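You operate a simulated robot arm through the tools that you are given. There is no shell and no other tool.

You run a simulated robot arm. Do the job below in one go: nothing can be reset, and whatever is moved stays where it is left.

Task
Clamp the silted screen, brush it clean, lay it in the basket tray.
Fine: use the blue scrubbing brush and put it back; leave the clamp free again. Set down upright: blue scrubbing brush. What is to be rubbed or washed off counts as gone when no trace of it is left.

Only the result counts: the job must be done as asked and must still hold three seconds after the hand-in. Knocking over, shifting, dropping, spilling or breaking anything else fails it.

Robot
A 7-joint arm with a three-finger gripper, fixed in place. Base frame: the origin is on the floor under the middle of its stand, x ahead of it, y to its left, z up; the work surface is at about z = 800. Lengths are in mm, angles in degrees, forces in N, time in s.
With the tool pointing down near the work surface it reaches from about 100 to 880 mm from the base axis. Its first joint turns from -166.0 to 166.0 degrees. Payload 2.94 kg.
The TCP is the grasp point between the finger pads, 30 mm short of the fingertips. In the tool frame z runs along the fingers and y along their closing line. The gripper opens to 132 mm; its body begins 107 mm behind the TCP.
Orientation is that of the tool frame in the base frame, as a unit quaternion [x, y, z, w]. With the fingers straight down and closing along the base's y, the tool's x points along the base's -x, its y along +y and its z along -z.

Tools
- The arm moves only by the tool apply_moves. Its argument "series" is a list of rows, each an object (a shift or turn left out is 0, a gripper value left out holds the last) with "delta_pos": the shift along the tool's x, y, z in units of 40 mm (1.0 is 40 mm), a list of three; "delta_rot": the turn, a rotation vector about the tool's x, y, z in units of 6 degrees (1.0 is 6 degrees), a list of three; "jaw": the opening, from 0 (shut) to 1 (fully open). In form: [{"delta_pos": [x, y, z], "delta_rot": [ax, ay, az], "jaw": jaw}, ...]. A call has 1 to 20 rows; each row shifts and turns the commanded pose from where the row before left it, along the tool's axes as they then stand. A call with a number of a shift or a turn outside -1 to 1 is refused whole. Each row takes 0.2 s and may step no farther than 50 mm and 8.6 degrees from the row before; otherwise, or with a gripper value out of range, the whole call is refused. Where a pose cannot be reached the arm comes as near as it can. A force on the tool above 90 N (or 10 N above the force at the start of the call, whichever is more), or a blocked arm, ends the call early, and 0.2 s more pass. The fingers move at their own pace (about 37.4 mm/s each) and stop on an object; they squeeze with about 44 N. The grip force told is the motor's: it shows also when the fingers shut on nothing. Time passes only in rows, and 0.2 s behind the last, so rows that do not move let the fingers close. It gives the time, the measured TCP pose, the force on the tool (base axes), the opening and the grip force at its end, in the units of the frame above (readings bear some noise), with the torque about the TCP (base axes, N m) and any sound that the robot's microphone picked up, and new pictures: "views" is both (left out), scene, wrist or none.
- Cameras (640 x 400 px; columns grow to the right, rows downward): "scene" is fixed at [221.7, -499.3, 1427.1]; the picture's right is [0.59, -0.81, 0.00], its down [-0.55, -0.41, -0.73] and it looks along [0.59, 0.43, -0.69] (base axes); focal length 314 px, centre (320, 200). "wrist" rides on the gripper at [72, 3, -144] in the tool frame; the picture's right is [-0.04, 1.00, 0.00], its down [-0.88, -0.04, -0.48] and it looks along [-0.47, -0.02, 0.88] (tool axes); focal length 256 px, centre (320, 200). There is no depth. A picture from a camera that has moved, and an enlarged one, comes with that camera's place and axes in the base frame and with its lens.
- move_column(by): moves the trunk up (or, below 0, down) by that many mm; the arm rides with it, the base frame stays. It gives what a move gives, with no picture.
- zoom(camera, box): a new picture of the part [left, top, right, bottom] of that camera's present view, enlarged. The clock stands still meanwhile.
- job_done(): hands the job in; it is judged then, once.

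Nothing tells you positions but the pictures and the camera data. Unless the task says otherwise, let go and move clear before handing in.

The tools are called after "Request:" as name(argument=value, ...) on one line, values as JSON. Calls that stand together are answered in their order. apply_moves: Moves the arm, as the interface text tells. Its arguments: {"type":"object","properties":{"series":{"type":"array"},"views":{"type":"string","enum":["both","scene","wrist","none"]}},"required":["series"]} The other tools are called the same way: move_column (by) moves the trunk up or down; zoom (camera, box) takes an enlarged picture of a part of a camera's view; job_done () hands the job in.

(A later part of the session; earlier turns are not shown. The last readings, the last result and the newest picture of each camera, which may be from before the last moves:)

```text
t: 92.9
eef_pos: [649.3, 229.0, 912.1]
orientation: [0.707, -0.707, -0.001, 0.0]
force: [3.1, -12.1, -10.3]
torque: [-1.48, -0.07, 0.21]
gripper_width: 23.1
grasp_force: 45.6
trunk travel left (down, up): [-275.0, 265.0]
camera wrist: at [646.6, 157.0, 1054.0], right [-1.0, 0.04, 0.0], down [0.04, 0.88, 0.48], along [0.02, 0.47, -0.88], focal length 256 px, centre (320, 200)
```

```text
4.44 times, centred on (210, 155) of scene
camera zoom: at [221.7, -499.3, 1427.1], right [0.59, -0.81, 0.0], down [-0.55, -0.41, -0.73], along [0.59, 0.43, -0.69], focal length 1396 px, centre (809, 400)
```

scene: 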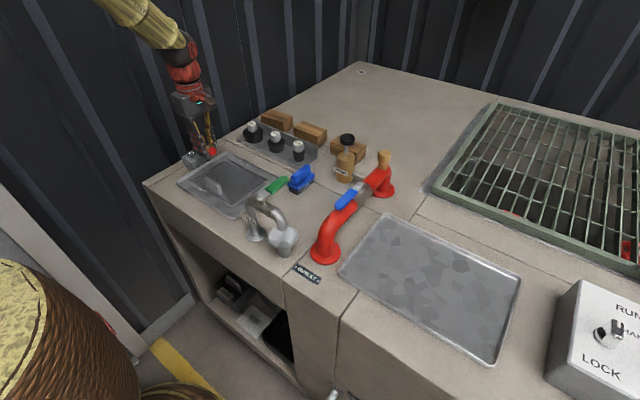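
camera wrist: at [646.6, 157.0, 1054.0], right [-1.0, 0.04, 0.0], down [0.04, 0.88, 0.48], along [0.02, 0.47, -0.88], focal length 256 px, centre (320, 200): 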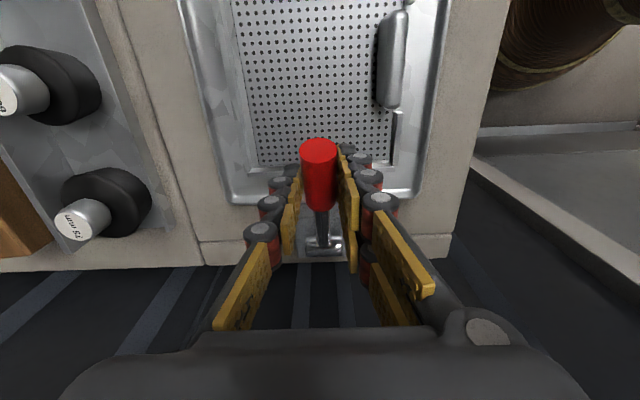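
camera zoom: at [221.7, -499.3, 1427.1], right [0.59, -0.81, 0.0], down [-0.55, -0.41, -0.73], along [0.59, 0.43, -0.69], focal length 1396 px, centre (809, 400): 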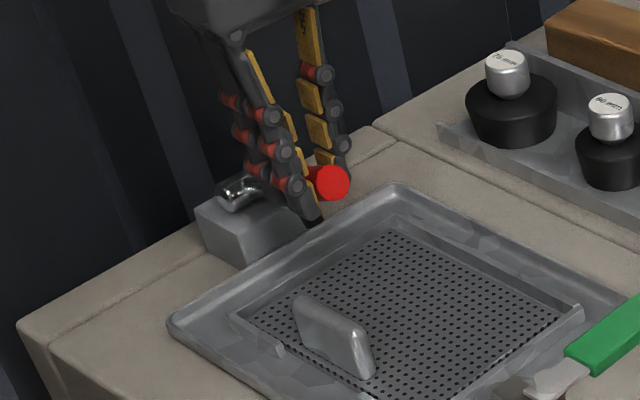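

Lifting works. I'll continue along the arc.

Request:
apply_moves(series=[{"delta_pos": [-0.12, 0, -0.1875]}, {"delta_pos": [-0.135, 0, -0.1775]}, {"delta_pos": [-0.15, 0, -0.165]}, {"delta_pos": [-0.165, 0, -0.15]}, {"delta_pos": [-0.1775, 0, -0.135]}, {"delta_pos": [-0.1875, 0, -0.12]}, {"delta_pos": [-0.1975, 0, -0.1025]}], views="wrist")

Request:
apply_moves(series=[{"delta_pos": [-0.2075, 0, -0.085]}, {"delta_pos": [-0.2125, 0, -0.0675]}, {"delta_pos": [-0.2175, 0, -0.0475]}, {"delta_pos": [-0.2225, 0, -0.03]}], views="wrist")

Request:
zoom(camera="scene", box=[150, 90, 260, 190])

```text
t: 94.5
eef_pos: [649.3, 274.2, 955.2]
orientation: [0.707, -0.707, 0.0, -0.001]
force: [1.0, -13.5, -0.8]
torque: [-1.39, -0.19, -0.04]
gripper_width: 22.9
grasp_force: 44.4
trunk travel left (down, up): [-275.0, 265.0]
camera wrist: at [646.3, 202.4, 1097.6], right [-1.0, 0.04, 0.0], down [0.04, 0.88, 0.48], along [0.02, 0.48, -0.88], focal length 256 px, centre (320, 200)
```

wrist: 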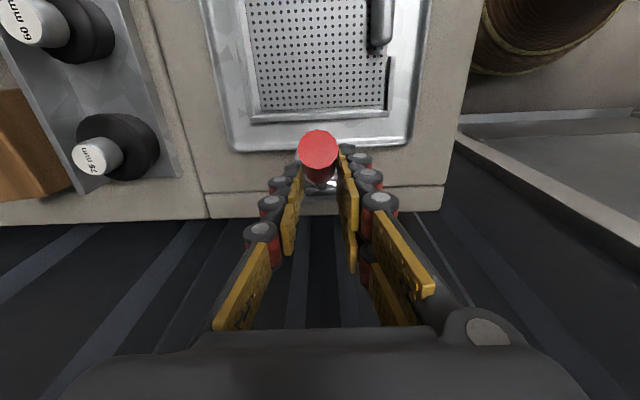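

```text
t: 95.5
eef_pos: [649.1, 310.6, 963.6]
orientation: [0.708, -0.706, 0.001, -0.001]
force: [0.6, 1.0, 0.1]
torque: [0.0, 0.04, 0.01]
gripper_width: 0.0
grasp_force: 29.1
trunk travel left (down, up): [-275.0, 265.0]
camera wrist: at [646.4, 238.5, 1104.9], right [-1.0, 0.04, 0.0], down [0.04, 0.88, 0.48], along [0.02, 0.48, -0.88], focal length 256 px, centre (320, 200)
```

wrist: 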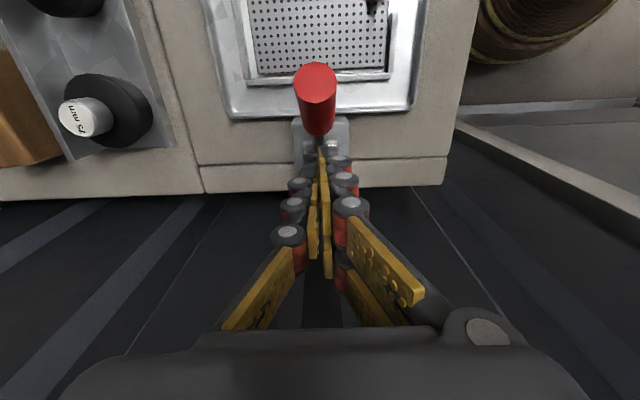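

```text
4.00 times, centred on (205, 140) of scene
camera zoom: at [221.7, -499.3, 1427.1], right [0.59, -0.81, 0.0], down [-0.55, -0.41, -0.73], along [0.59, 0.43, -0.69], focal length 1256 px, centre (780, 440)
```

zoom: 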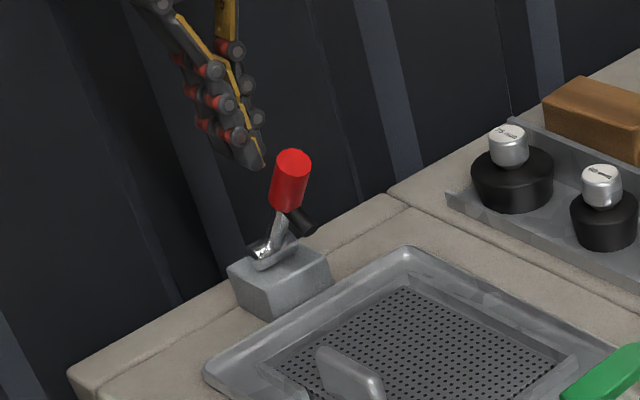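

The grip slipped off with the lever about 57° up. I'll rise, open and regrip deeper on the handle to bring it fully upright.

Request:
apply_moves(series=[{"delta_pos": [0, 0, -0.9], "jaw": 0.4}, {"delta_pos": [0, 0, -0.6]}, {"delta_pos": [0.6, 0, 0]}, {"delta_pos": [0.6, 0, 0]}, {"delta_pos": [0, 0, 0.5]}])

Request:
zoom(camera="wrist", box=[250, 60, 390, 200])

```text
t: 96.7
eef_pos: [649.2, 261.5, 1003.7]
orientation: [0.707, -0.707, 0.002, -0.001]
force: [0.2, -1.2, -0.3]
torque: [-0.03, -0.02, -0.04]
gripper_width: 52.7
grasp_force: 0.1
trunk travel left (down, up): [-275.0, 265.0]
camera wrist: at [645.3, 189.8, 1145.6], right [-1.0, 0.04, 0.0], down [0.04, 0.88, 0.48], along [0.02, 0.48, -0.88], focal length 256 px, centre (320, 200)
```

scene: 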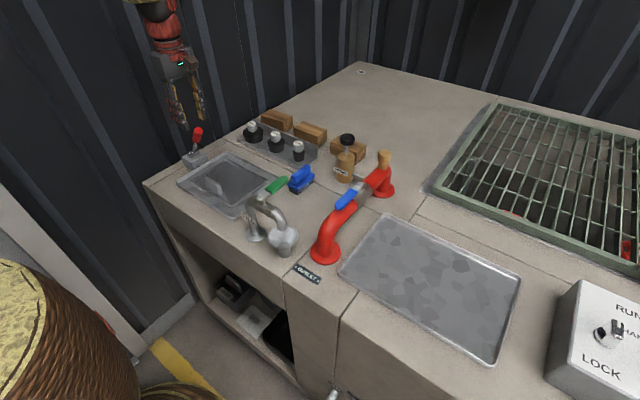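
wrist: 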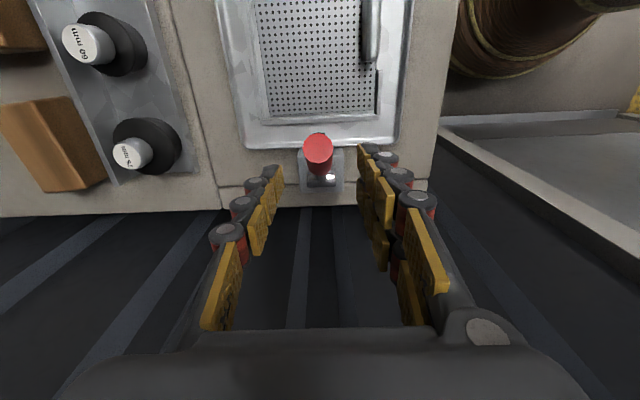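

```text
2.86 times, centred on (320, 130) of wrist
camera zoom: at [645.3, 189.8, 1145.6], right [-1.0, 0.04, 0.0], down [0.04, 0.88, 0.48], along [0.02, 0.48, -0.88], focal length 731 px, centre (320, 400)
```

zoom: 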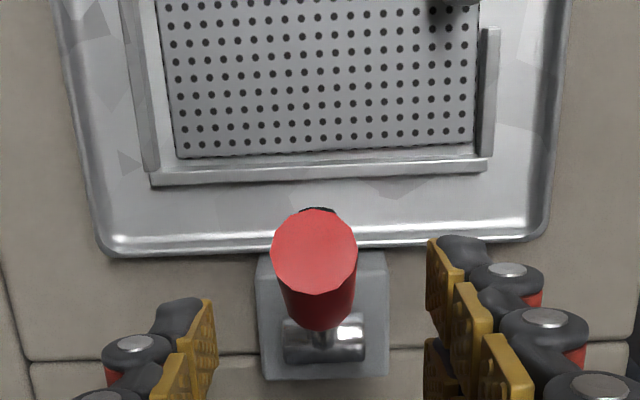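

Request:
apply_moves(series=[{"delta_pos": [0, 0.02, 0.8]}, {"delta_pos": [0, 0, 0.8]}, {"jaw": 0.2}, {"jaw": 0.1}, {"jaw": 0}, {"jaw": 0}, {"jaw": 0}, {"jaw": 0}, {"jaw": 0}], views="wrist")

Request:
zoom(camera="scene", box=[150, 90, 260, 190])

```text
t: 98.7
eef_pos: [649.1, 260.5, 941.4]
orientation: [-0.707, 0.707, -0.001, 0.001]
force: [18.8, 0.1, -0.3]
torque: [0.03, 0.27, 0.32]
gripper_width: 22.5
grasp_force: 45.2
trunk travel left (down, up): [-275.0, 265.0]
camera wrist: at [646.1, 189.5, 1082.8], right [-1.0, 0.04, 0.0], down [0.04, 0.88, 0.48], along [0.02, 0.48, -0.88], focal length 256 px, centre (320, 200)
```

wrist: 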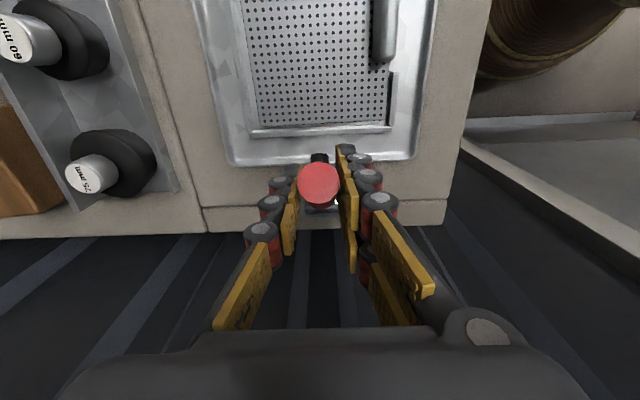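

```text
4.00 times, centred on (205, 140) of scene
camera zoom: at [221.7, -499.3, 1427.1], right [0.59, -0.81, 0.0], down [-0.55, -0.41, -0.73], along [0.59, 0.43, -0.69], focal length 1256 px, centre (780, 440)
```

zoom: 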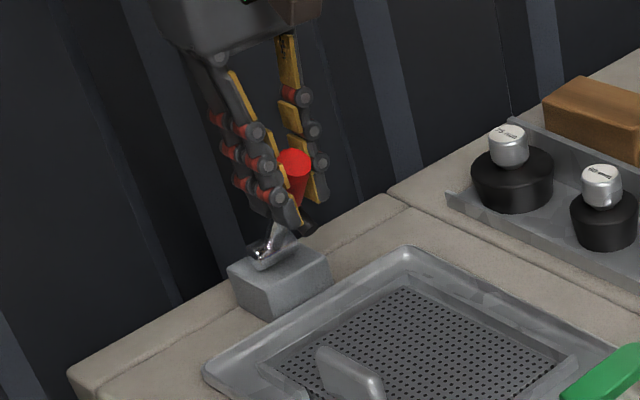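

Request:
apply_moves(series=[{"delta_pos": [-0.2075, 0, -0.1175]}, {"delta_pos": [-0.2175, 0, -0.1]}, {"delta_pos": [-0.2225, 0, -0.0775]}, {"delta_pos": [-0.23, 0, -0.06]}, {"delta_pos": [-0.235, 0, -0.04]}], views="wrist")

Request:
apply_moves(series=[{"delta_pos": [-0.2375, 0, -0.0175]}, {"delta_pos": [-0.17, 0, 0]}], views="wrist")

Request:
zoom(camera="scene", box=[150, 90, 260, 190])

```text
t: 99.9
eef_pos: [649.8, 303.0, 956.3]
orientation: [0.708, -0.707, 0.0, -0.002]
force: [21.4, -11.1, 0.5]
torque: [-1.18, -0.81, -0.06]
gripper_width: 22.8
grasp_force: 44.9
trunk travel left (down, up): [-275.0, 265.0]
camera wrist: at [646.4, 232.7, 1097.5], right [-1.0, 0.04, 0.0], down [0.04, 0.88, 0.48], along [0.02, 0.48, -0.88], focal length 256 px, centre (320, 200)
```

wrist: 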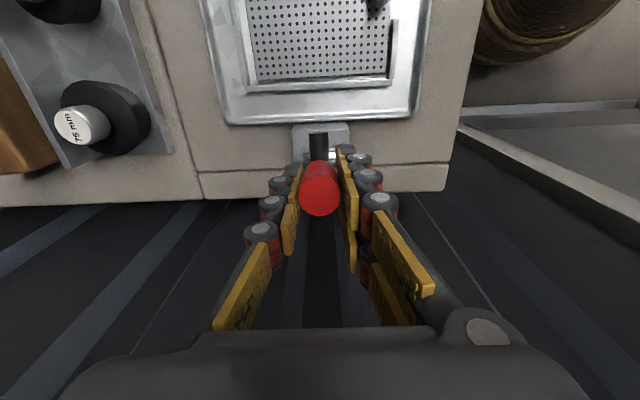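

```text
t: 100.5
eef_pos: [649.3, 319.5, 956.1]
orientation: [-0.707, 0.707, -0.001, 0.002]
force: [22.6, -17.4, 3.1]
torque: [-1.53, -0.63, -0.02]
gripper_width: 22.5
grasp_force: 45.1
trunk travel left (down, up): [-275.0, 265.0]
camera wrist: at [646.5, 247.8, 1098.1], right [-1.0, 0.04, 0.0], down [0.04, 0.88, 0.48], along [0.02, 0.48, -0.88], focal length 256 px, centre (320, 200)
```

wrist: 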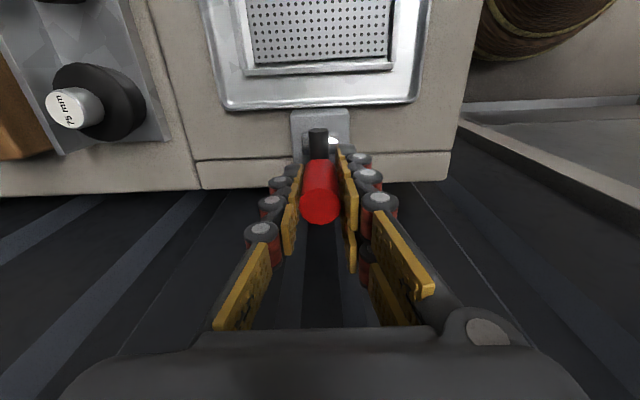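

```text
4.00 times, centred on (205, 140) of scene
camera zoom: at [221.7, -499.3, 1427.1], right [0.59, -0.81, 0.0], down [-0.55, -0.41, -0.73], along [0.59, 0.43, -0.69], focal length 1256 px, centre (780, 440)
```

zoom: 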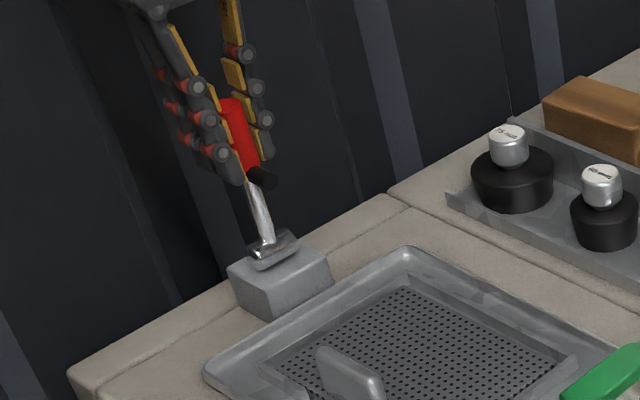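

The lever is upright again. I'll release it and rise clear.

Request:
apply_moves(series=[{"jaw": 0.15}, {"jaw": 0.3}, {"jaw": 0.45}, {"jaw": 0.45}, {"delta_pos": [0, 0, -0.9]}, {"delta_pos": [0, 0, -0.9]}, {"delta_pos": [0.5, 0, -0.5]}])

Request:
zoom(camera="scene", box=[150, 105, 240, 185])

Request:
zoom(camera="wrist", box=[220, 0, 420, 180])

```text
t: 102.1
eef_pos: [646.3, 300.6, 1050.0]
orientation: [0.708, -0.706, 0.0, -0.001]
force: [-1.1, 0.1, 0.0]
torque: [-0.01, 0.01, 0.0]
gripper_width: 59.5
grasp_force: 0.0
trunk travel left (down, up): [-275.0, 265.0]
camera wrist: at [643.6, 228.1, 1192.1], right [-1.0, 0.04, 0.0], down [0.04, 0.88, 0.48], along [0.02, 0.48, -0.88], focal length 256 px, centre (320, 200)
```

scene: 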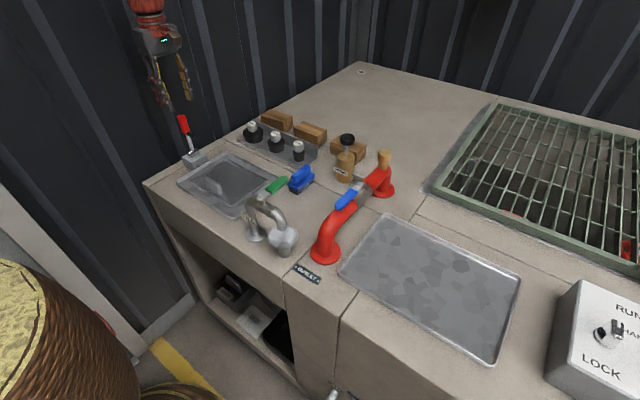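
wrist: 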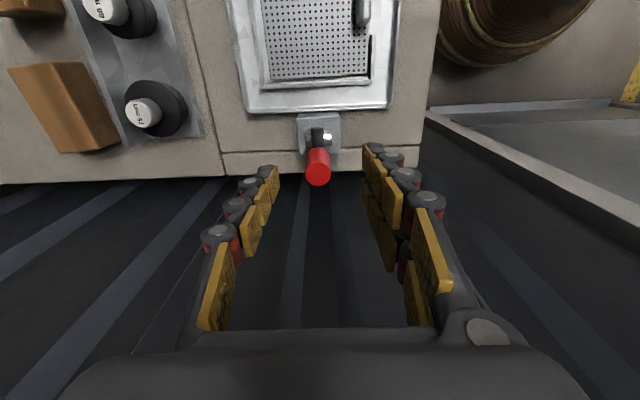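

```text
5.00 times, centred on (195, 145) of scene
camera zoom: at [221.7, -499.3, 1427.1], right [0.59, -0.81, 0.0], down [-0.55, -0.41, -0.73], along [0.59, 0.43, -0.69], focal length 1570 px, centre (945, 475)
```

zoom: 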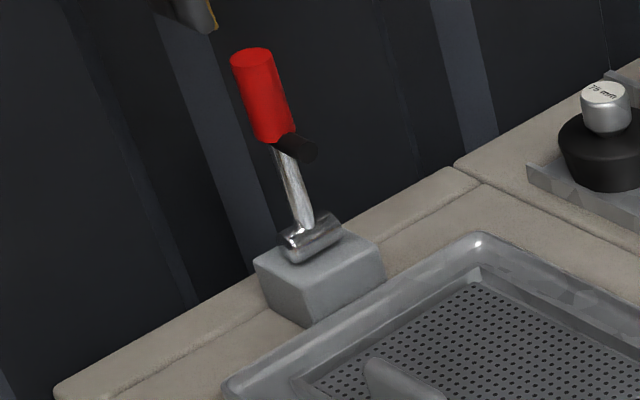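

```text
2.22 times, centred on (320, 90) of wrist
camera zoom: at [643.6, 228.1, 1192.1], right [-1.0, 0.04, 0.0], down [0.04, 0.88, 0.48], along [0.02, 0.48, -0.88], focal length 569 px, centre (320, 444)
```

zoom: 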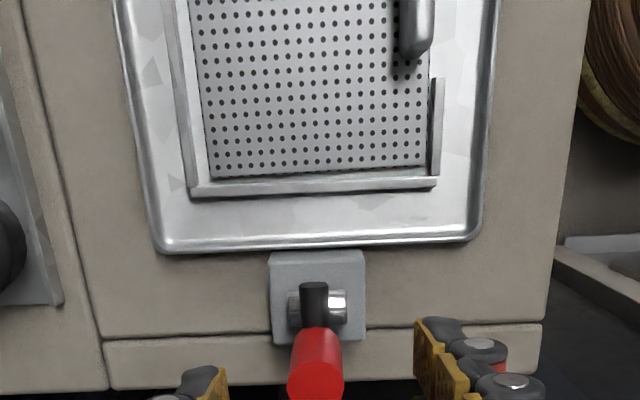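

The clamp lever is exactly as it was at the start. Next I'll move over the screen to check it again and line up on its handle.

Request:
apply_moves(series=[{"delta_pos": [0.9, 0, 0]}, {"delta_pos": [0.9, 0, 0]}, {"delta_pos": [0.9, 0, 0]}, {"delta_pos": [0.9, 0, 0]}, {"delta_pos": [0.9, 0, 0]}], views="wrist")

Request:
zoom(camera="wrist", box=[220, 40, 420, 220])

Request:
zoom(camera="scene", box=[180, 145, 270, 215])

```text
t: 103.3
eef_pos: [647.7, 120.9, 1049.8]
orientation: [0.708, -0.707, 0.002, -0.001]
force: [0.1, -0.4, 0.2]
torque: [-0.02, 0.02, 0.0]
gripper_width: 59.7
grasp_force: 0.0
trunk travel left (down, up): [-275.0, 265.0]
camera wrist: at [645.2, 48.6, 1190.7], right [-1.0, 0.04, 0.0], down [0.04, 0.88, 0.48], along [0.02, 0.48, -0.88], focal length 256 px, centre (320, 200)
```

wrist: 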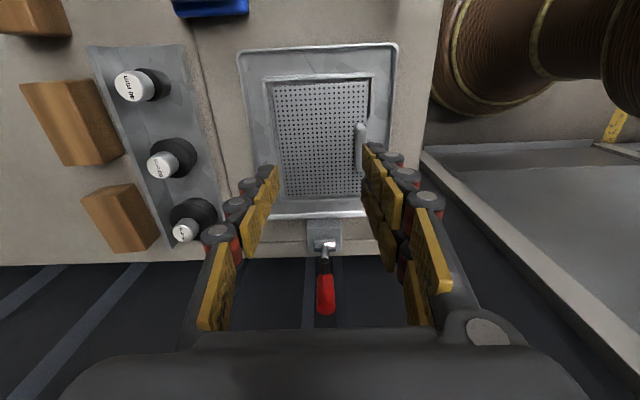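

```text
2.22 times, centred on (320, 130) of wrist
camera zoom: at [645.2, 48.6, 1190.7], right [-1.0, 0.04, 0.0], down [0.04, 0.88, 0.48], along [0.02, 0.48, -0.88], focal length 569 px, centre (320, 356)
```

zoom: 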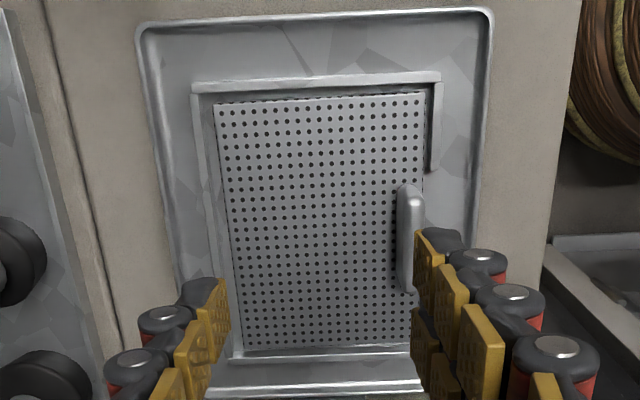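

```text
5.71 times, centred on (225, 180) of scene
camera zoom: at [221.7, -499.3, 1427.1], right [0.59, -0.81, 0.0], down [-0.55, -0.41, -0.73], along [0.59, 0.43, -0.69], focal length 1794 px, centre (863, 314)
```

zoom: 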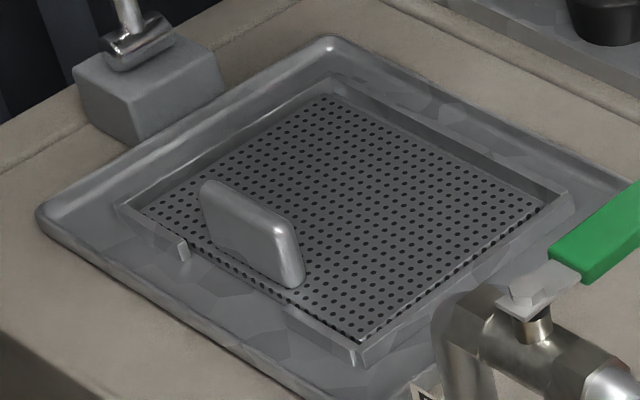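

The screen is spotless. Its handle is a plate about 57 mm long (y 123–180) at x≈596, with its top at z≈858. I'll line up over it with the fingers closing along x.

Request:
apply_moves(series=[{"delta_pos": [-0.4, 0.64, 0], "jaw": 0.33}, {"delta_pos": [-0.38, 0.64, 0]}, {"delta_pos": [0, 0, 0.9]}, {"delta_pos": [0, 0, 0.9]}, {"delta_pos": [0, 0, 0.9]}, {"delta_pos": [0, 0, 0.5]}])

Request:
zoom(camera="wrist", box=[240, 80, 400, 220])

Request:
zoom(camera="scene", box=[170, 120, 270, 210])

```text
t: 104.7
eef_pos: [595.9, 154.6, 920.2]
orientation: [0.708, -0.706, 0.002, -0.001]
force: [0.5, 0.2, -0.5]
torque: [-0.07, 0.03, 0.02]
gripper_width: 43.4
grasp_force: 0.1
trunk travel left (down, up): [-275.0, 265.0]
camera wrist: at [593.1, 83.3, 1061.6], right [-1.0, 0.04, 0.0], down [0.04, 0.88, 0.48], along [0.02, 0.48, -0.88], focal length 256 px, centre (320, 200)
```

scene: 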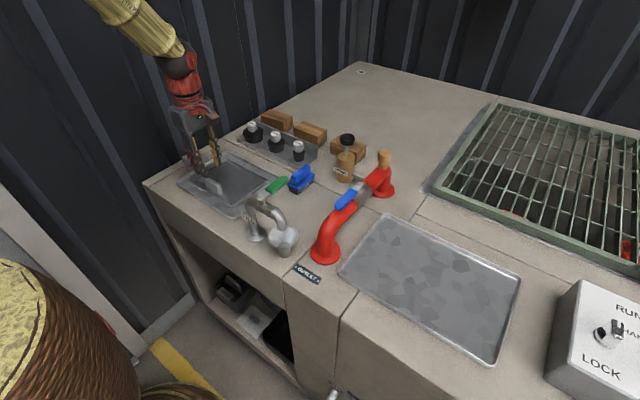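
wrist: 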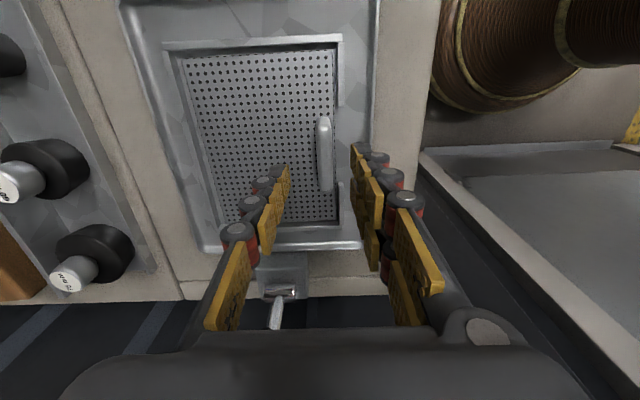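

```text
2.86 times, centred on (320, 150) of wrist
camera zoom: at [593.1, 83.3, 1061.6], right [-1.0, 0.04, 0.0], down [0.04, 0.88, 0.48], along [0.02, 0.48, -0.88], focal length 731 px, centre (320, 343)
```

zoom: 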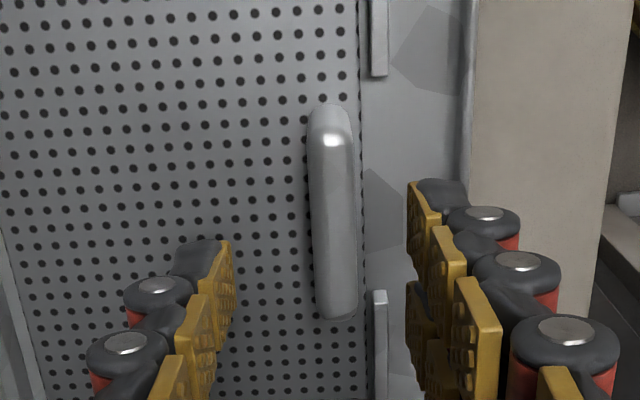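

```text
4.44 times, centred on (220, 165) of scene
camera zoom: at [221.7, -499.3, 1427.1], right [0.59, -0.81, 0.0], down [-0.55, -0.41, -0.73], along [0.59, 0.43, -0.69], focal length 1396 px, centre (764, 356)
```

zoom: 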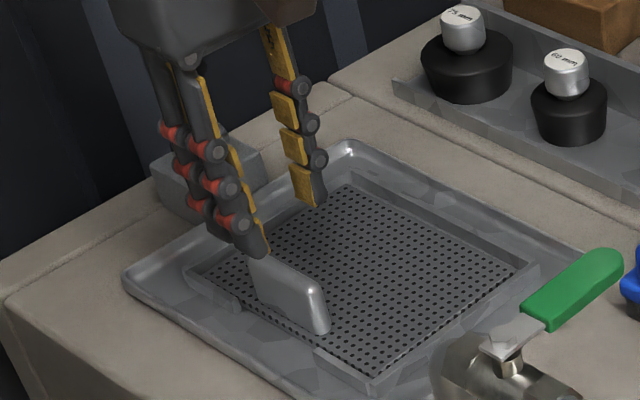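

Request:
apply_moves(series=[{"delta_pos": [0.03, 0.085, 0.7]}, {"delta_pos": [0, 0, 0.7]}, {"delta_pos": [0, 0, 0.3]}])

Request:
zoom(camera="wrist", box=[240, 80, 400, 220])

Request:
zoom(camera="scene", box=[170, 120, 270, 210])

```text
t: 105.5
eef_pos: [594.5, 153.3, 851.3]
orientation: [0.707, -0.707, 0.001, -0.001]
force: [-0.4, 0.5, 0.7]
torque: [0.0, 0.01, 0.0]
gripper_width: 43.7
grasp_force: 0.0
trunk travel left (down, up): [-275.0, 265.0]
camera wrist: at [590.3, 82.1, 993.1], right [-1.0, 0.04, 0.0], down [0.04, 0.88, 0.48], along [0.02, 0.48, -0.88], focal length 256 px, centre (320, 200)
```

scene: 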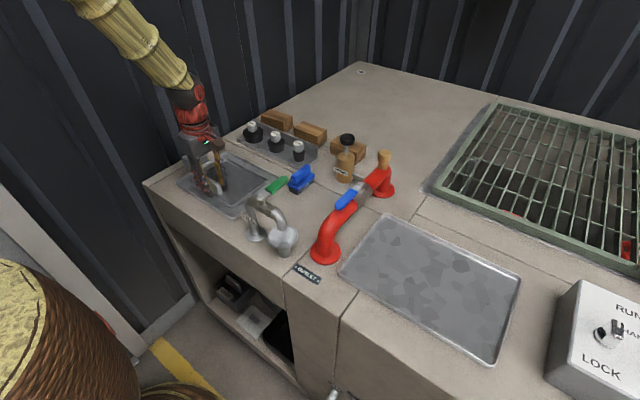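
wrist: 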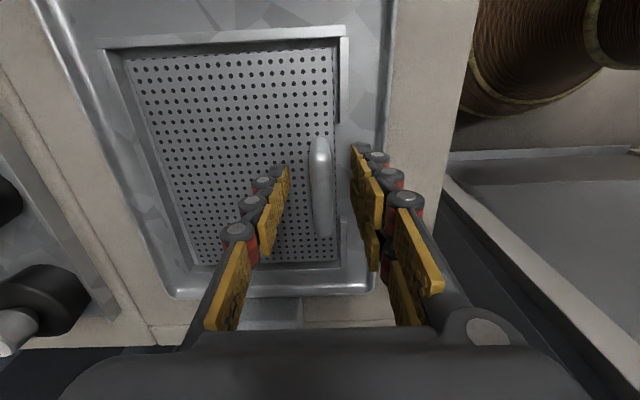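

```text
2.86 times, centred on (320, 150) of wrist
camera zoom: at [590.3, 82.1, 993.1], right [-1.0, 0.04, 0.0], down [0.04, 0.88, 0.48], along [0.02, 0.48, -0.88], focal length 731 px, centre (320, 343)
```

zoom: 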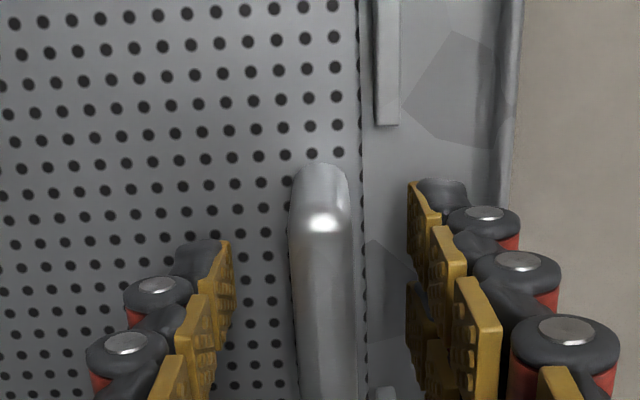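

```text
4.44 times, centred on (220, 165) of scene
camera zoom: at [221.7, -499.3, 1427.1], right [0.59, -0.81, 0.0], down [-0.55, -0.41, -0.73], along [0.59, 0.43, -0.69], focal length 1396 px, centre (764, 356)
```

zoom: 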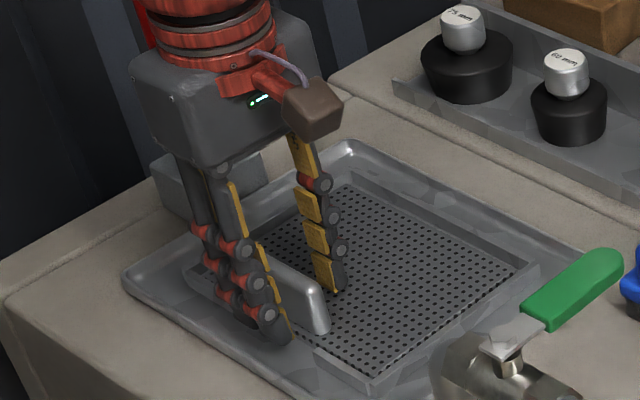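

Aligned on the handle, so I'll close the fingers.

Request:
apply_moves(series=[{"jaw": 0.2}, {"jaw": 0.1}, {"jaw": 0}, {"jaw": 0}, {"jaw": 0}, {"jaw": 0}, {"jaw": 0}])

Request:
zoom(camera="scene", box=[170, 120, 270, 210])

```text
t: 107.1
eef_pos: [593.2, 153.3, 850.7]
orientation: [-0.707, 0.707, -0.001, 0.001]
force: [0.5, 0.8, 0.6]
torque: [0.01, -0.01, 0.01]
gripper_width: 13.4
grasp_force: 40.1
trunk travel left (down, up): [-275.0, 265.0]
camera wrist: at [590.1, 82.0, 993.1], right [-1.0, 0.04, 0.0], down [0.04, 0.88, 0.48], along [0.02, 0.48, -0.88], focal length 256 px, centre (320, 200)
```

scene: 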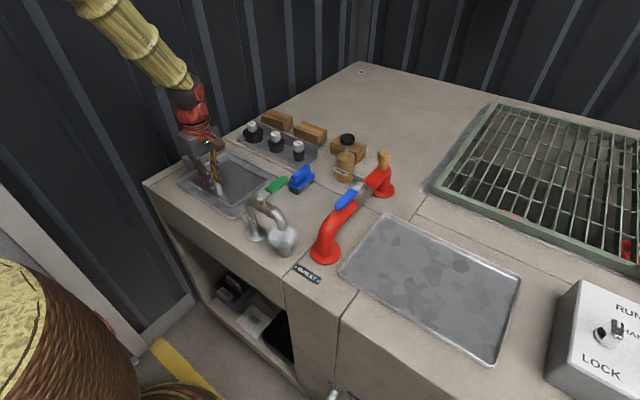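
wrist: 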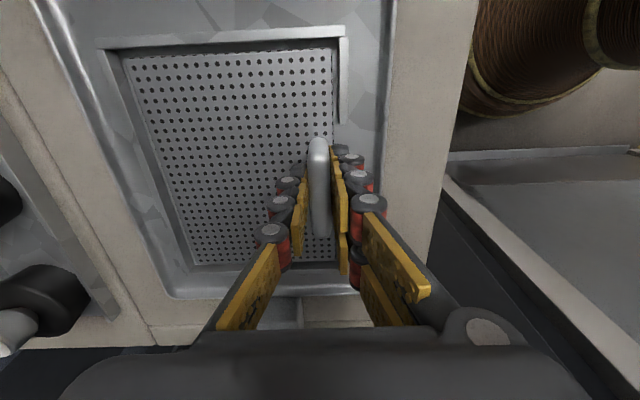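

```text
4.44 times, centred on (220, 165) of scene
camera zoom: at [221.7, -499.3, 1427.1], right [0.59, -0.81, 0.0], down [-0.55, -0.41, -0.73], along [0.59, 0.43, -0.69], focal length 1396 px, centre (764, 356)
```

zoom: 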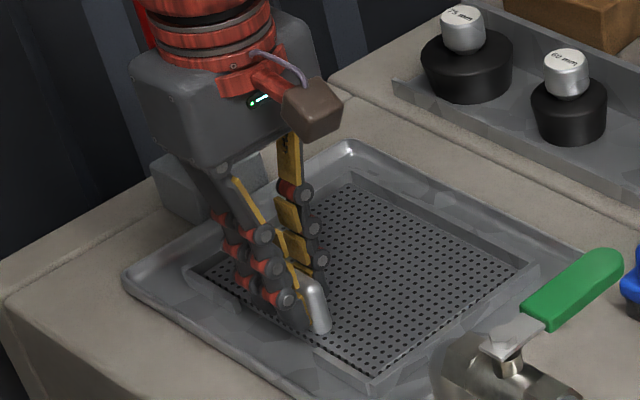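

Request:
apply_moves(series=[{"jaw": 0}, {"delta_pos": [0, 0, -0.1]}, {"delta_pos": [0, 0, -0.15]}, {"delta_pos": [0, 0, -0.25]}, {"delta_pos": [0, 0, -0.4]}])

Request:
zoom(camera="scene", box=[170, 110, 290, 220])

```text
t: 108.3
eef_pos: [593.3, 151.5, 888.6]
orientation: [-0.707, 0.707, -0.001, 0.001]
force: [0.2, -0.9, -3.2]
torque: [-0.01, 0.09, -0.01]
gripper_width: 13.5
grasp_force: 39.5
trunk travel left (down, up): [-275.0, 265.0]
camera wrist: at [589.6, 80.2, 1030.7], right [-1.0, 0.04, 0.0], down [0.04, 0.88, 0.48], along [0.02, 0.48, -0.88], focal length 256 px, centre (320, 200)
```

scene: 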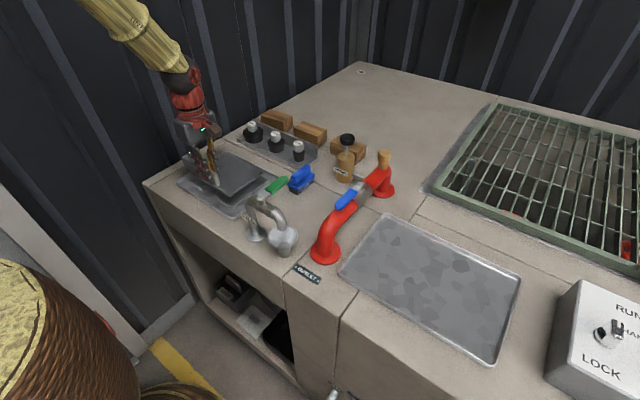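
wrist: 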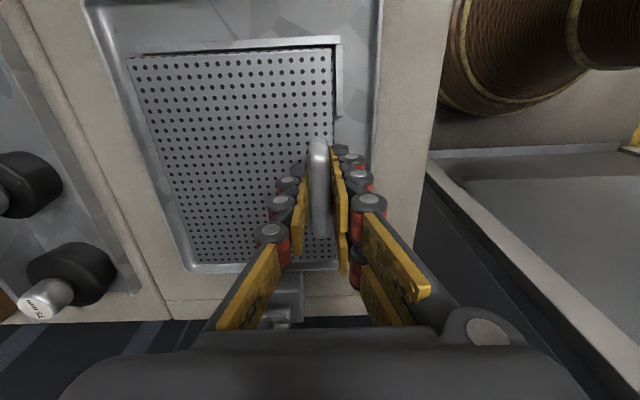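

```text
3.64 times, centred on (230, 165) of scene
camera zoom: at [221.7, -499.3, 1427.1], right [0.59, -0.81, 0.0], down [-0.55, -0.41, -0.73], along [0.59, 0.43, -0.69], focal length 1142 px, centre (647, 327)
```

zoom: 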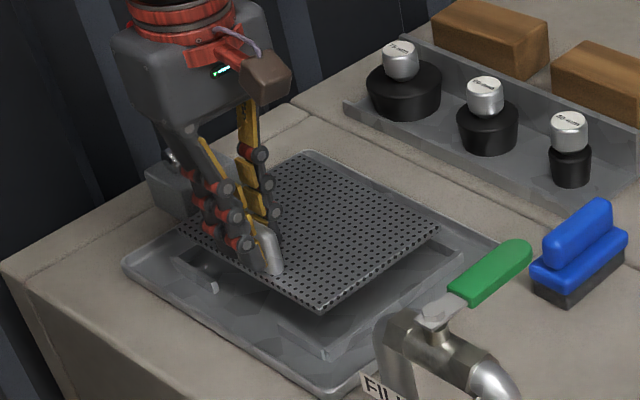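

The screen lifts level and weighs about 3 N. I'll raise it well above all fixtures, then carry it in stages towards the galvanised tray.

Request:
apply_moves(series=[{"delta_pos": [0, 0, -0.6]}, {"delta_pos": [0, 0, -0.8]}, {"delta_pos": [0, 0, -0.8]}, {"delta_pos": [0, 0, -0.8]}, {"delta_pos": [0, 0, -0.8]}, {"delta_pos": [0, 0, -0.8]}, {"delta_pos": [0, 0, -0.8]}, {"delta_pos": [0, 0, -0.6]}])

```text
t: 110.1
eef_pos: [593.5, 153.5, 1129.0]
orientation: [0.707, -0.707, 0.002, -0.001]
force: [-0.3, -0.4, -3.3]
torque: [-0.02, 0.09, -0.02]
gripper_width: 13.6
grasp_force: 40.3
trunk travel left (down, up): [-275.0, 265.0]
camera wrist: at [589.5, 80.6, 1270.9], right [-1.0, 0.04, 0.0], down [0.04, 0.88, 0.48], along [0.02, 0.48, -0.88], focal length 256 px, centre (320, 200)
```

scene: 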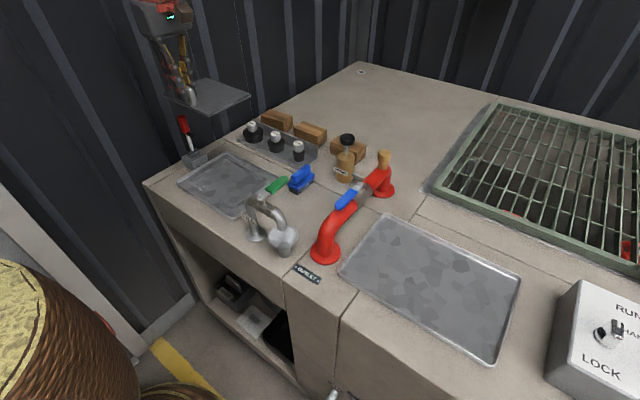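
wrist: 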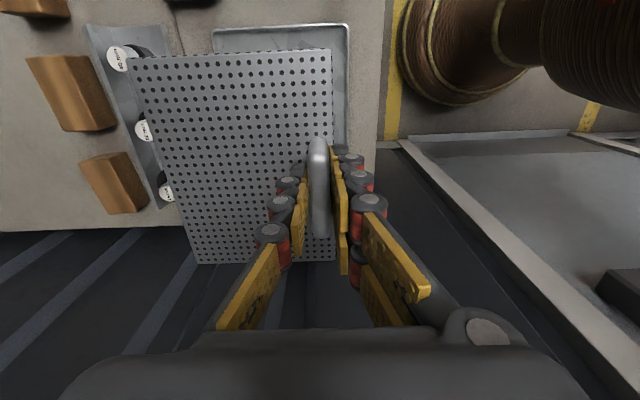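

Request:
zoom(camera="scene", box=[165, 135, 285, 225])

Request:
zoom(camera="scene", box=[150, 30, 270, 130])

Request:
zoom(camera="scene", box=[330, 200, 530, 370])

```text
4.44 times, centred on (225, 180) of scene
camera zoom: at [221.7, -499.3, 1427.1], right [0.59, -0.81, 0.0], down [-0.55, -0.41, -0.73], along [0.59, 0.43, -0.69], focal length 1396 px, centre (742, 289)
```

zoom: 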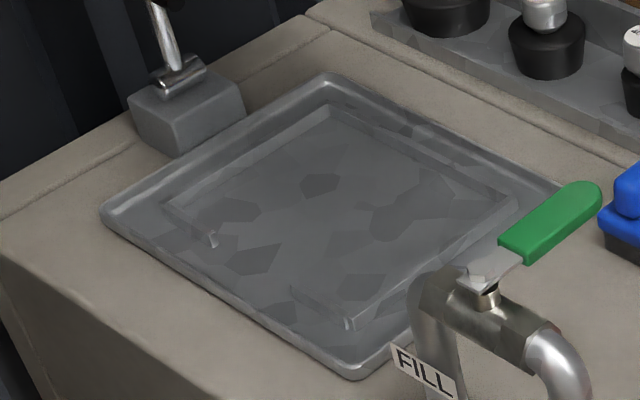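

```text
4.00 times, centred on (210, 80) of scene
camera zoom: at [221.7, -499.3, 1427.1], right [0.59, -0.81, 0.0], down [-0.55, -0.41, -0.73], along [0.59, 0.43, -0.69], focal length 1256 px, centre (760, 680)
```

zoom: 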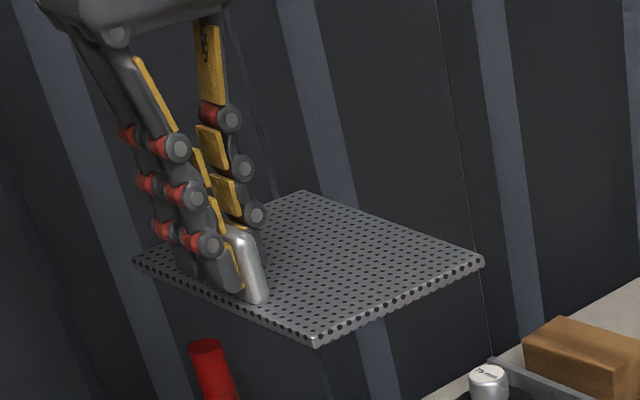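

```text
2.35 times, centred on (430, 285) of scene
camera zoom: at [221.7, -499.3, 1427.1], right [0.59, -0.81, 0.0], down [-0.55, -0.41, -0.73], along [0.59, 0.43, -0.69], focal length 739 px, centre (61, 0)
```

zoom: 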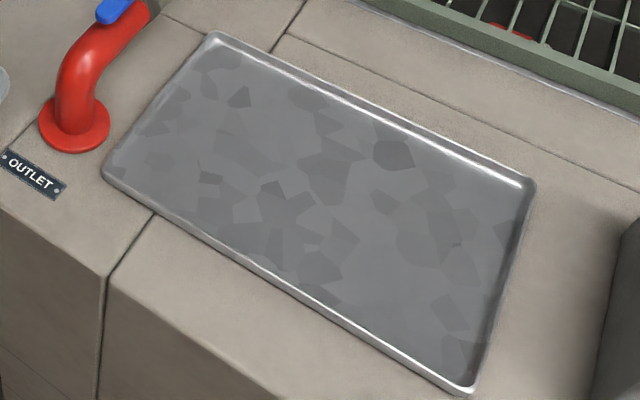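

The jig rails belong to the small tray, and the screen hangs level. The galvanised tray spans x 583–812, y -635 to -290, so I'll carry the screen towards TCP (640, -455).

Request:
apply_moves(series=[{"delta_pos": [0.4, 0, 0]}, {"delta_pos": [0.8, -0.06, 0]}, {"delta_pos": [0.8, -0.06, 0]}, {"delta_pos": [0.8, -0.06, 0]}, {"delta_pos": [0.8, -0.06, 0]}, {"delta_pos": [0.8, -0.06, 0]}, {"delta_pos": [0.8, -0.06, 0]}, {"delta_pos": [0.8, -0.06, 0]}, {"delta_pos": [0.8, -0.06, 0]}, {"delta_pos": [0.4, -0.06, 0]}])

```text
t: 112.3
eef_pos: [615.4, -134.6, 1128.2]
orientation: [0.707, -0.707, 0.001, 0.0]
force: [-0.7, -0.6, -2.1]
torque: [0.02, 0.14, 0.01]
gripper_width: 13.3
grasp_force: 40.2
trunk travel left (down, up): [-275.0, 265.0]
camera wrist: at [611.2, -207.2, 1269.6], right [-1.0, 0.04, 0.0], down [0.04, 0.88, 0.48], along [0.02, 0.48, -0.88], focal length 256 px, centre (320, 200)
```

scene: 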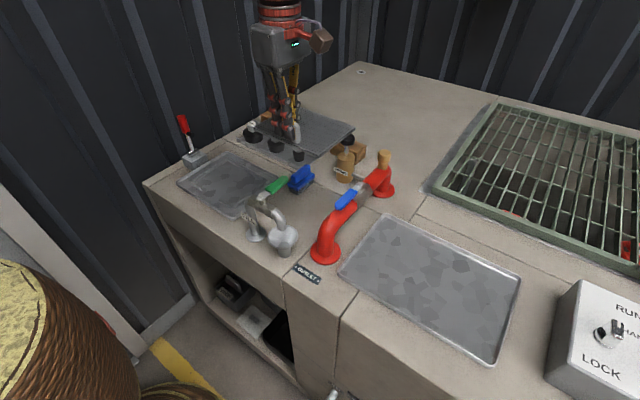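
wrist: 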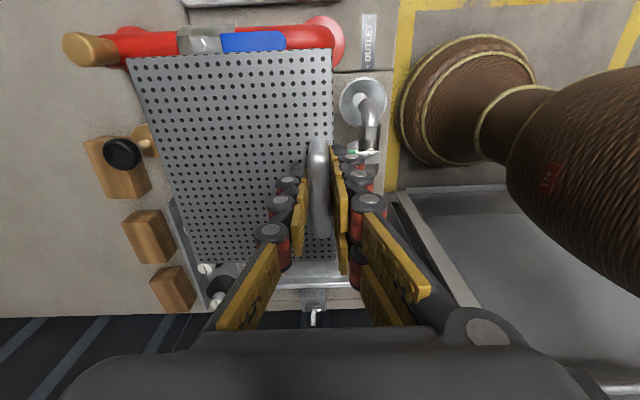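

Request:
apply_moves(series=[{"delta_pos": [0.4, -0.06, 0]}, {"delta_pos": [0.8, -0.06, 0]}, {"delta_pos": [0.8, -0.06, 0]}, {"delta_pos": [0.8, -0.06, 0]}, {"delta_pos": [0.8, -0.06, 0]}, {"delta_pos": [0.8, -0.06, 0]}, {"delta_pos": [0.8, -0.06, 0]}, {"delta_pos": [0.8, -0.06, 0]}, {"delta_pos": [0.8, -0.06, 0]}, {"delta_pos": [0.8, -0.06, 0]}, {"delta_pos": [0.4, -0.02, 0]}])

```text
t: 114.7
eef_pos: [640.7, -456.5, 1126.0]
orientation: [0.708, -0.706, 0.0, -0.001]
force: [0.1, 0.3, -2.1]
torque: [-0.01, 0.11, 0.03]
gripper_width: 13.4
grasp_force: 39.9
trunk travel left (down, up): [-275.0, 265.0]
camera wrist: at [636.9, -528.6, 1268.1], right [-1.0, 0.04, 0.0], down [0.04, 0.88, 0.48], along [0.02, 0.48, -0.88], focal length 256 px, centre (320, 200)
```

scene: 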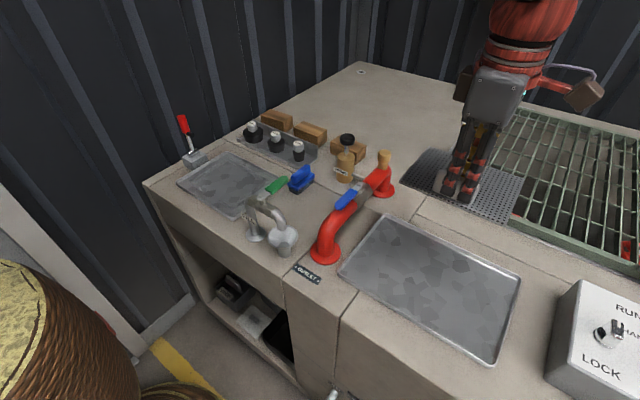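
wrist: 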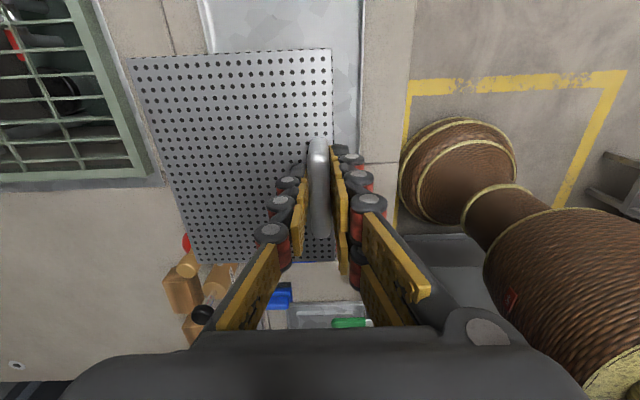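

Request:
apply_moves(series=[{"delta_pos": [0, 0, 0.5]}, {"delta_pos": [0, 0, 0.8]}, {"delta_pos": [0, 0, 0.8]}, {"delta_pos": [0, 0, 0.8]}, {"delta_pos": [0, 0, 0.8]}, {"delta_pos": [0, 0, 0.8]}])

Request:
zoom(camera="scene", box=[330, 150, 560, 370])

```text
t: 116.1
eef_pos: [641.5, -454.1, 947.7]
orientation: [0.707, -0.707, 0.002, -0.002]
force: [0.1, 0.6, -2.3]
torque: [-0.01, 0.18, 0.02]
gripper_width: 13.2
grasp_force: 39.5
trunk travel left (down, up): [-275.0, 265.0]
camera wrist: at [637.7, -526.3, 1088.8], right [-1.0, 0.04, 0.0], down [0.04, 0.88, 0.48], along [0.02, 0.47, -0.88], focal length 256 px, centre (320, 200)
```

scene: 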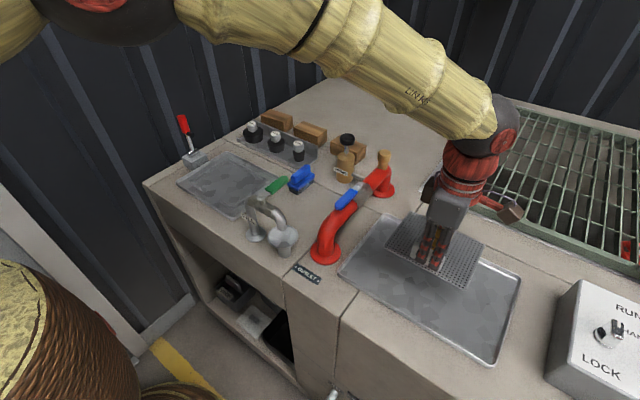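
wrist: 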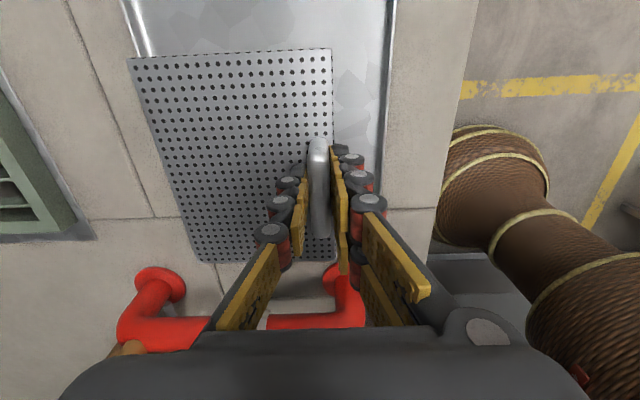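

```text
1.82 times, centred on (445, 260) of scene
camera zoom: at [221.7, -499.3, 1427.1], right [0.59, -0.81, 0.0], down [-0.55, -0.41, -0.73], along [0.59, 0.43, -0.69], focal length 571 px, centre (93, 91)
```

zoom: 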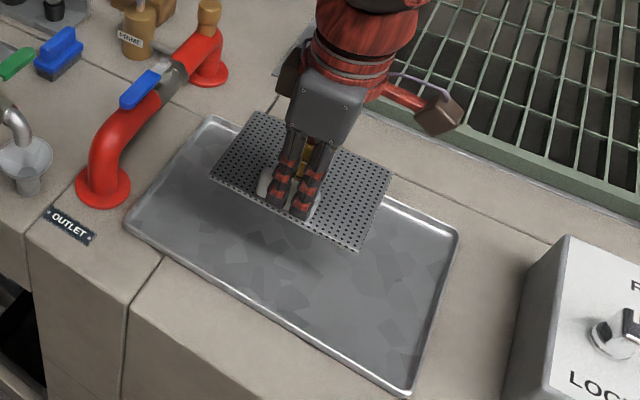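

The screen is well centred over the tray, with about 35 mm margin front and back and more at the sides. I'll lower it gently.

Request:
apply_moves(series=[{"delta_pos": [0, 0, 0.7]}, {"delta_pos": [0, 0, 0.7]}, {"delta_pos": [0, 0, 0.4]}, {"delta_pos": [0, 0, 0.2]}], views="none")

Request:
zoom(camera="scene", box=[330, 170, 560, 370])

```text
t: 117.1
eef_pos: [642.1, -454.6, 867.5]
orientation: [0.707, -0.707, 0.001, -0.002]
force: [0.1, -0.3, -2.3]
torque: [-0.04, 0.08, 0.01]
gripper_width: 13.3
grasp_force: 40.1
trunk travel left (down, up): [-275.0, 265.0]
```

```text
2.00 times, centred on (445, 270) of scene
camera zoom: at [221.7, -499.3, 1427.1], right [0.59, -0.81, 0.0], down [-0.55, -0.41, -0.73], along [0.59, 0.43, -0.69], focal length 628 px, centre (70, 60)
```

zoom: 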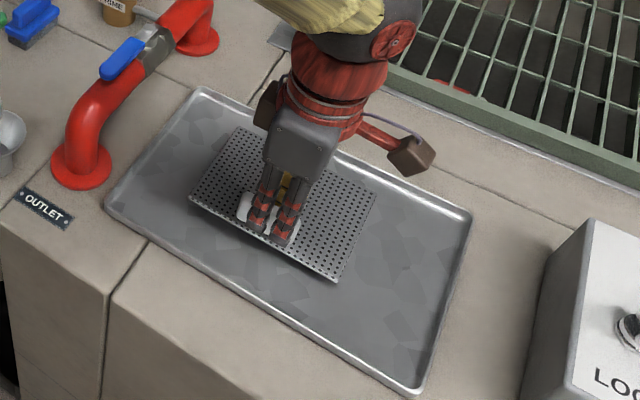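

Request:
apply_moves(series=[{"delta_pos": [0, 0, 0.12]}, {"delta_pos": [0, 0, 0.1]}, {"delta_pos": [0, 0, 0.08]}], views="none")

Request:
apply_moves(series=[{"delta_pos": [0, 0, 0.06]}, {"delta_pos": [0, 0, 0.05]}], views="none")

Request:
apply_moves(series=[{"delta_pos": [0, 0, 0.05]}], views="none")

Request:
apply_moves(series=[{"delta_pos": [0, 0, 0.05]}], views="none")

```text
t: 117.9
eef_pos: [641.5, -456.2, 856.5]
orientation: [-0.707, 0.707, -0.001, 0.001]
force: [0.0, 0.0, -2.3]
torque: [-0.01, 0.14, 0.01]
gripper_width: 13.4
grasp_force: 40.6
trunk travel left (down, up): [-275.0, 265.0]
```

```text
t: 118.5
eef_pos: [641.9, -456.2, 852.6]
orientation: [0.707, -0.707, 0.001, -0.002]
force: [0.5, -0.7, -2.0]
torque: [-0.06, 0.03, -0.03]
gripper_width: 13.5
grasp_force: 39.6
trunk travel left (down, up): [-275.0, 265.0]
```

```text
t: 118.9
eef_pos: [641.5, -457.1, 851.7]
orientation: [0.707, -0.707, 0.001, -0.001]
force: [-0.1, -0.1, 2.0]
torque: [0.48, 0.02, 0.04]
gripper_width: 13.3
grasp_force: 40.4
trunk travel left (down, up): [-275.0, 265.0]
```

```text
t: 119.3
eef_pos: [641.6, -455.8, 851.5]
orientation: [0.708, -0.707, 0.002, -0.001]
force: [-2.3, 1.8, 14.5]
torque: [1.09, 0.09, 0.06]
gripper_width: 13.7
grasp_force: 40.2
trunk travel left (down, up): [-275.0, 265.0]
```

Contact with the tray floor, about 14 N and slightly more on the +y edge. I'll check how it sits before releasing.

Request:
zoom(camera="scene", box=[380, 200, 500, 310])

Request:
zoom(camera="wrist", box=[80, 0, 420, 300])

```text
3.64 times, centred on (440, 255) of scene
camera zoom: at [221.7, -499.3, 1427.1], right [0.59, -0.81, 0.0], down [-0.55, -0.41, -0.73], along [0.59, 0.43, -0.69], focal length 1142 px, centre (-116, 0)
```

zoom: 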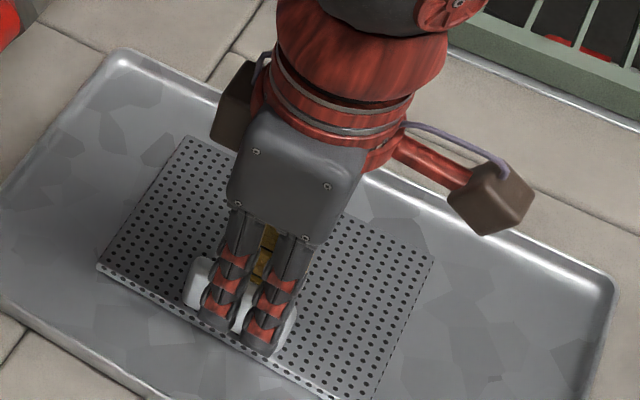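

```text
1.33 times, centred on (250, 150) of wrist
camera zoom: at [637.4, -527.7, 993.1], right [-1.0, 0.04, -0.01], down [0.03, 0.88, 0.47], along [0.03, 0.47, -0.88], focal length 341 px, centre (413, 267)
```

zoom: 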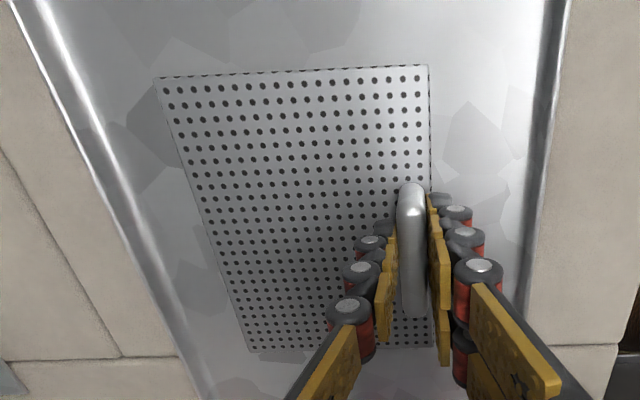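

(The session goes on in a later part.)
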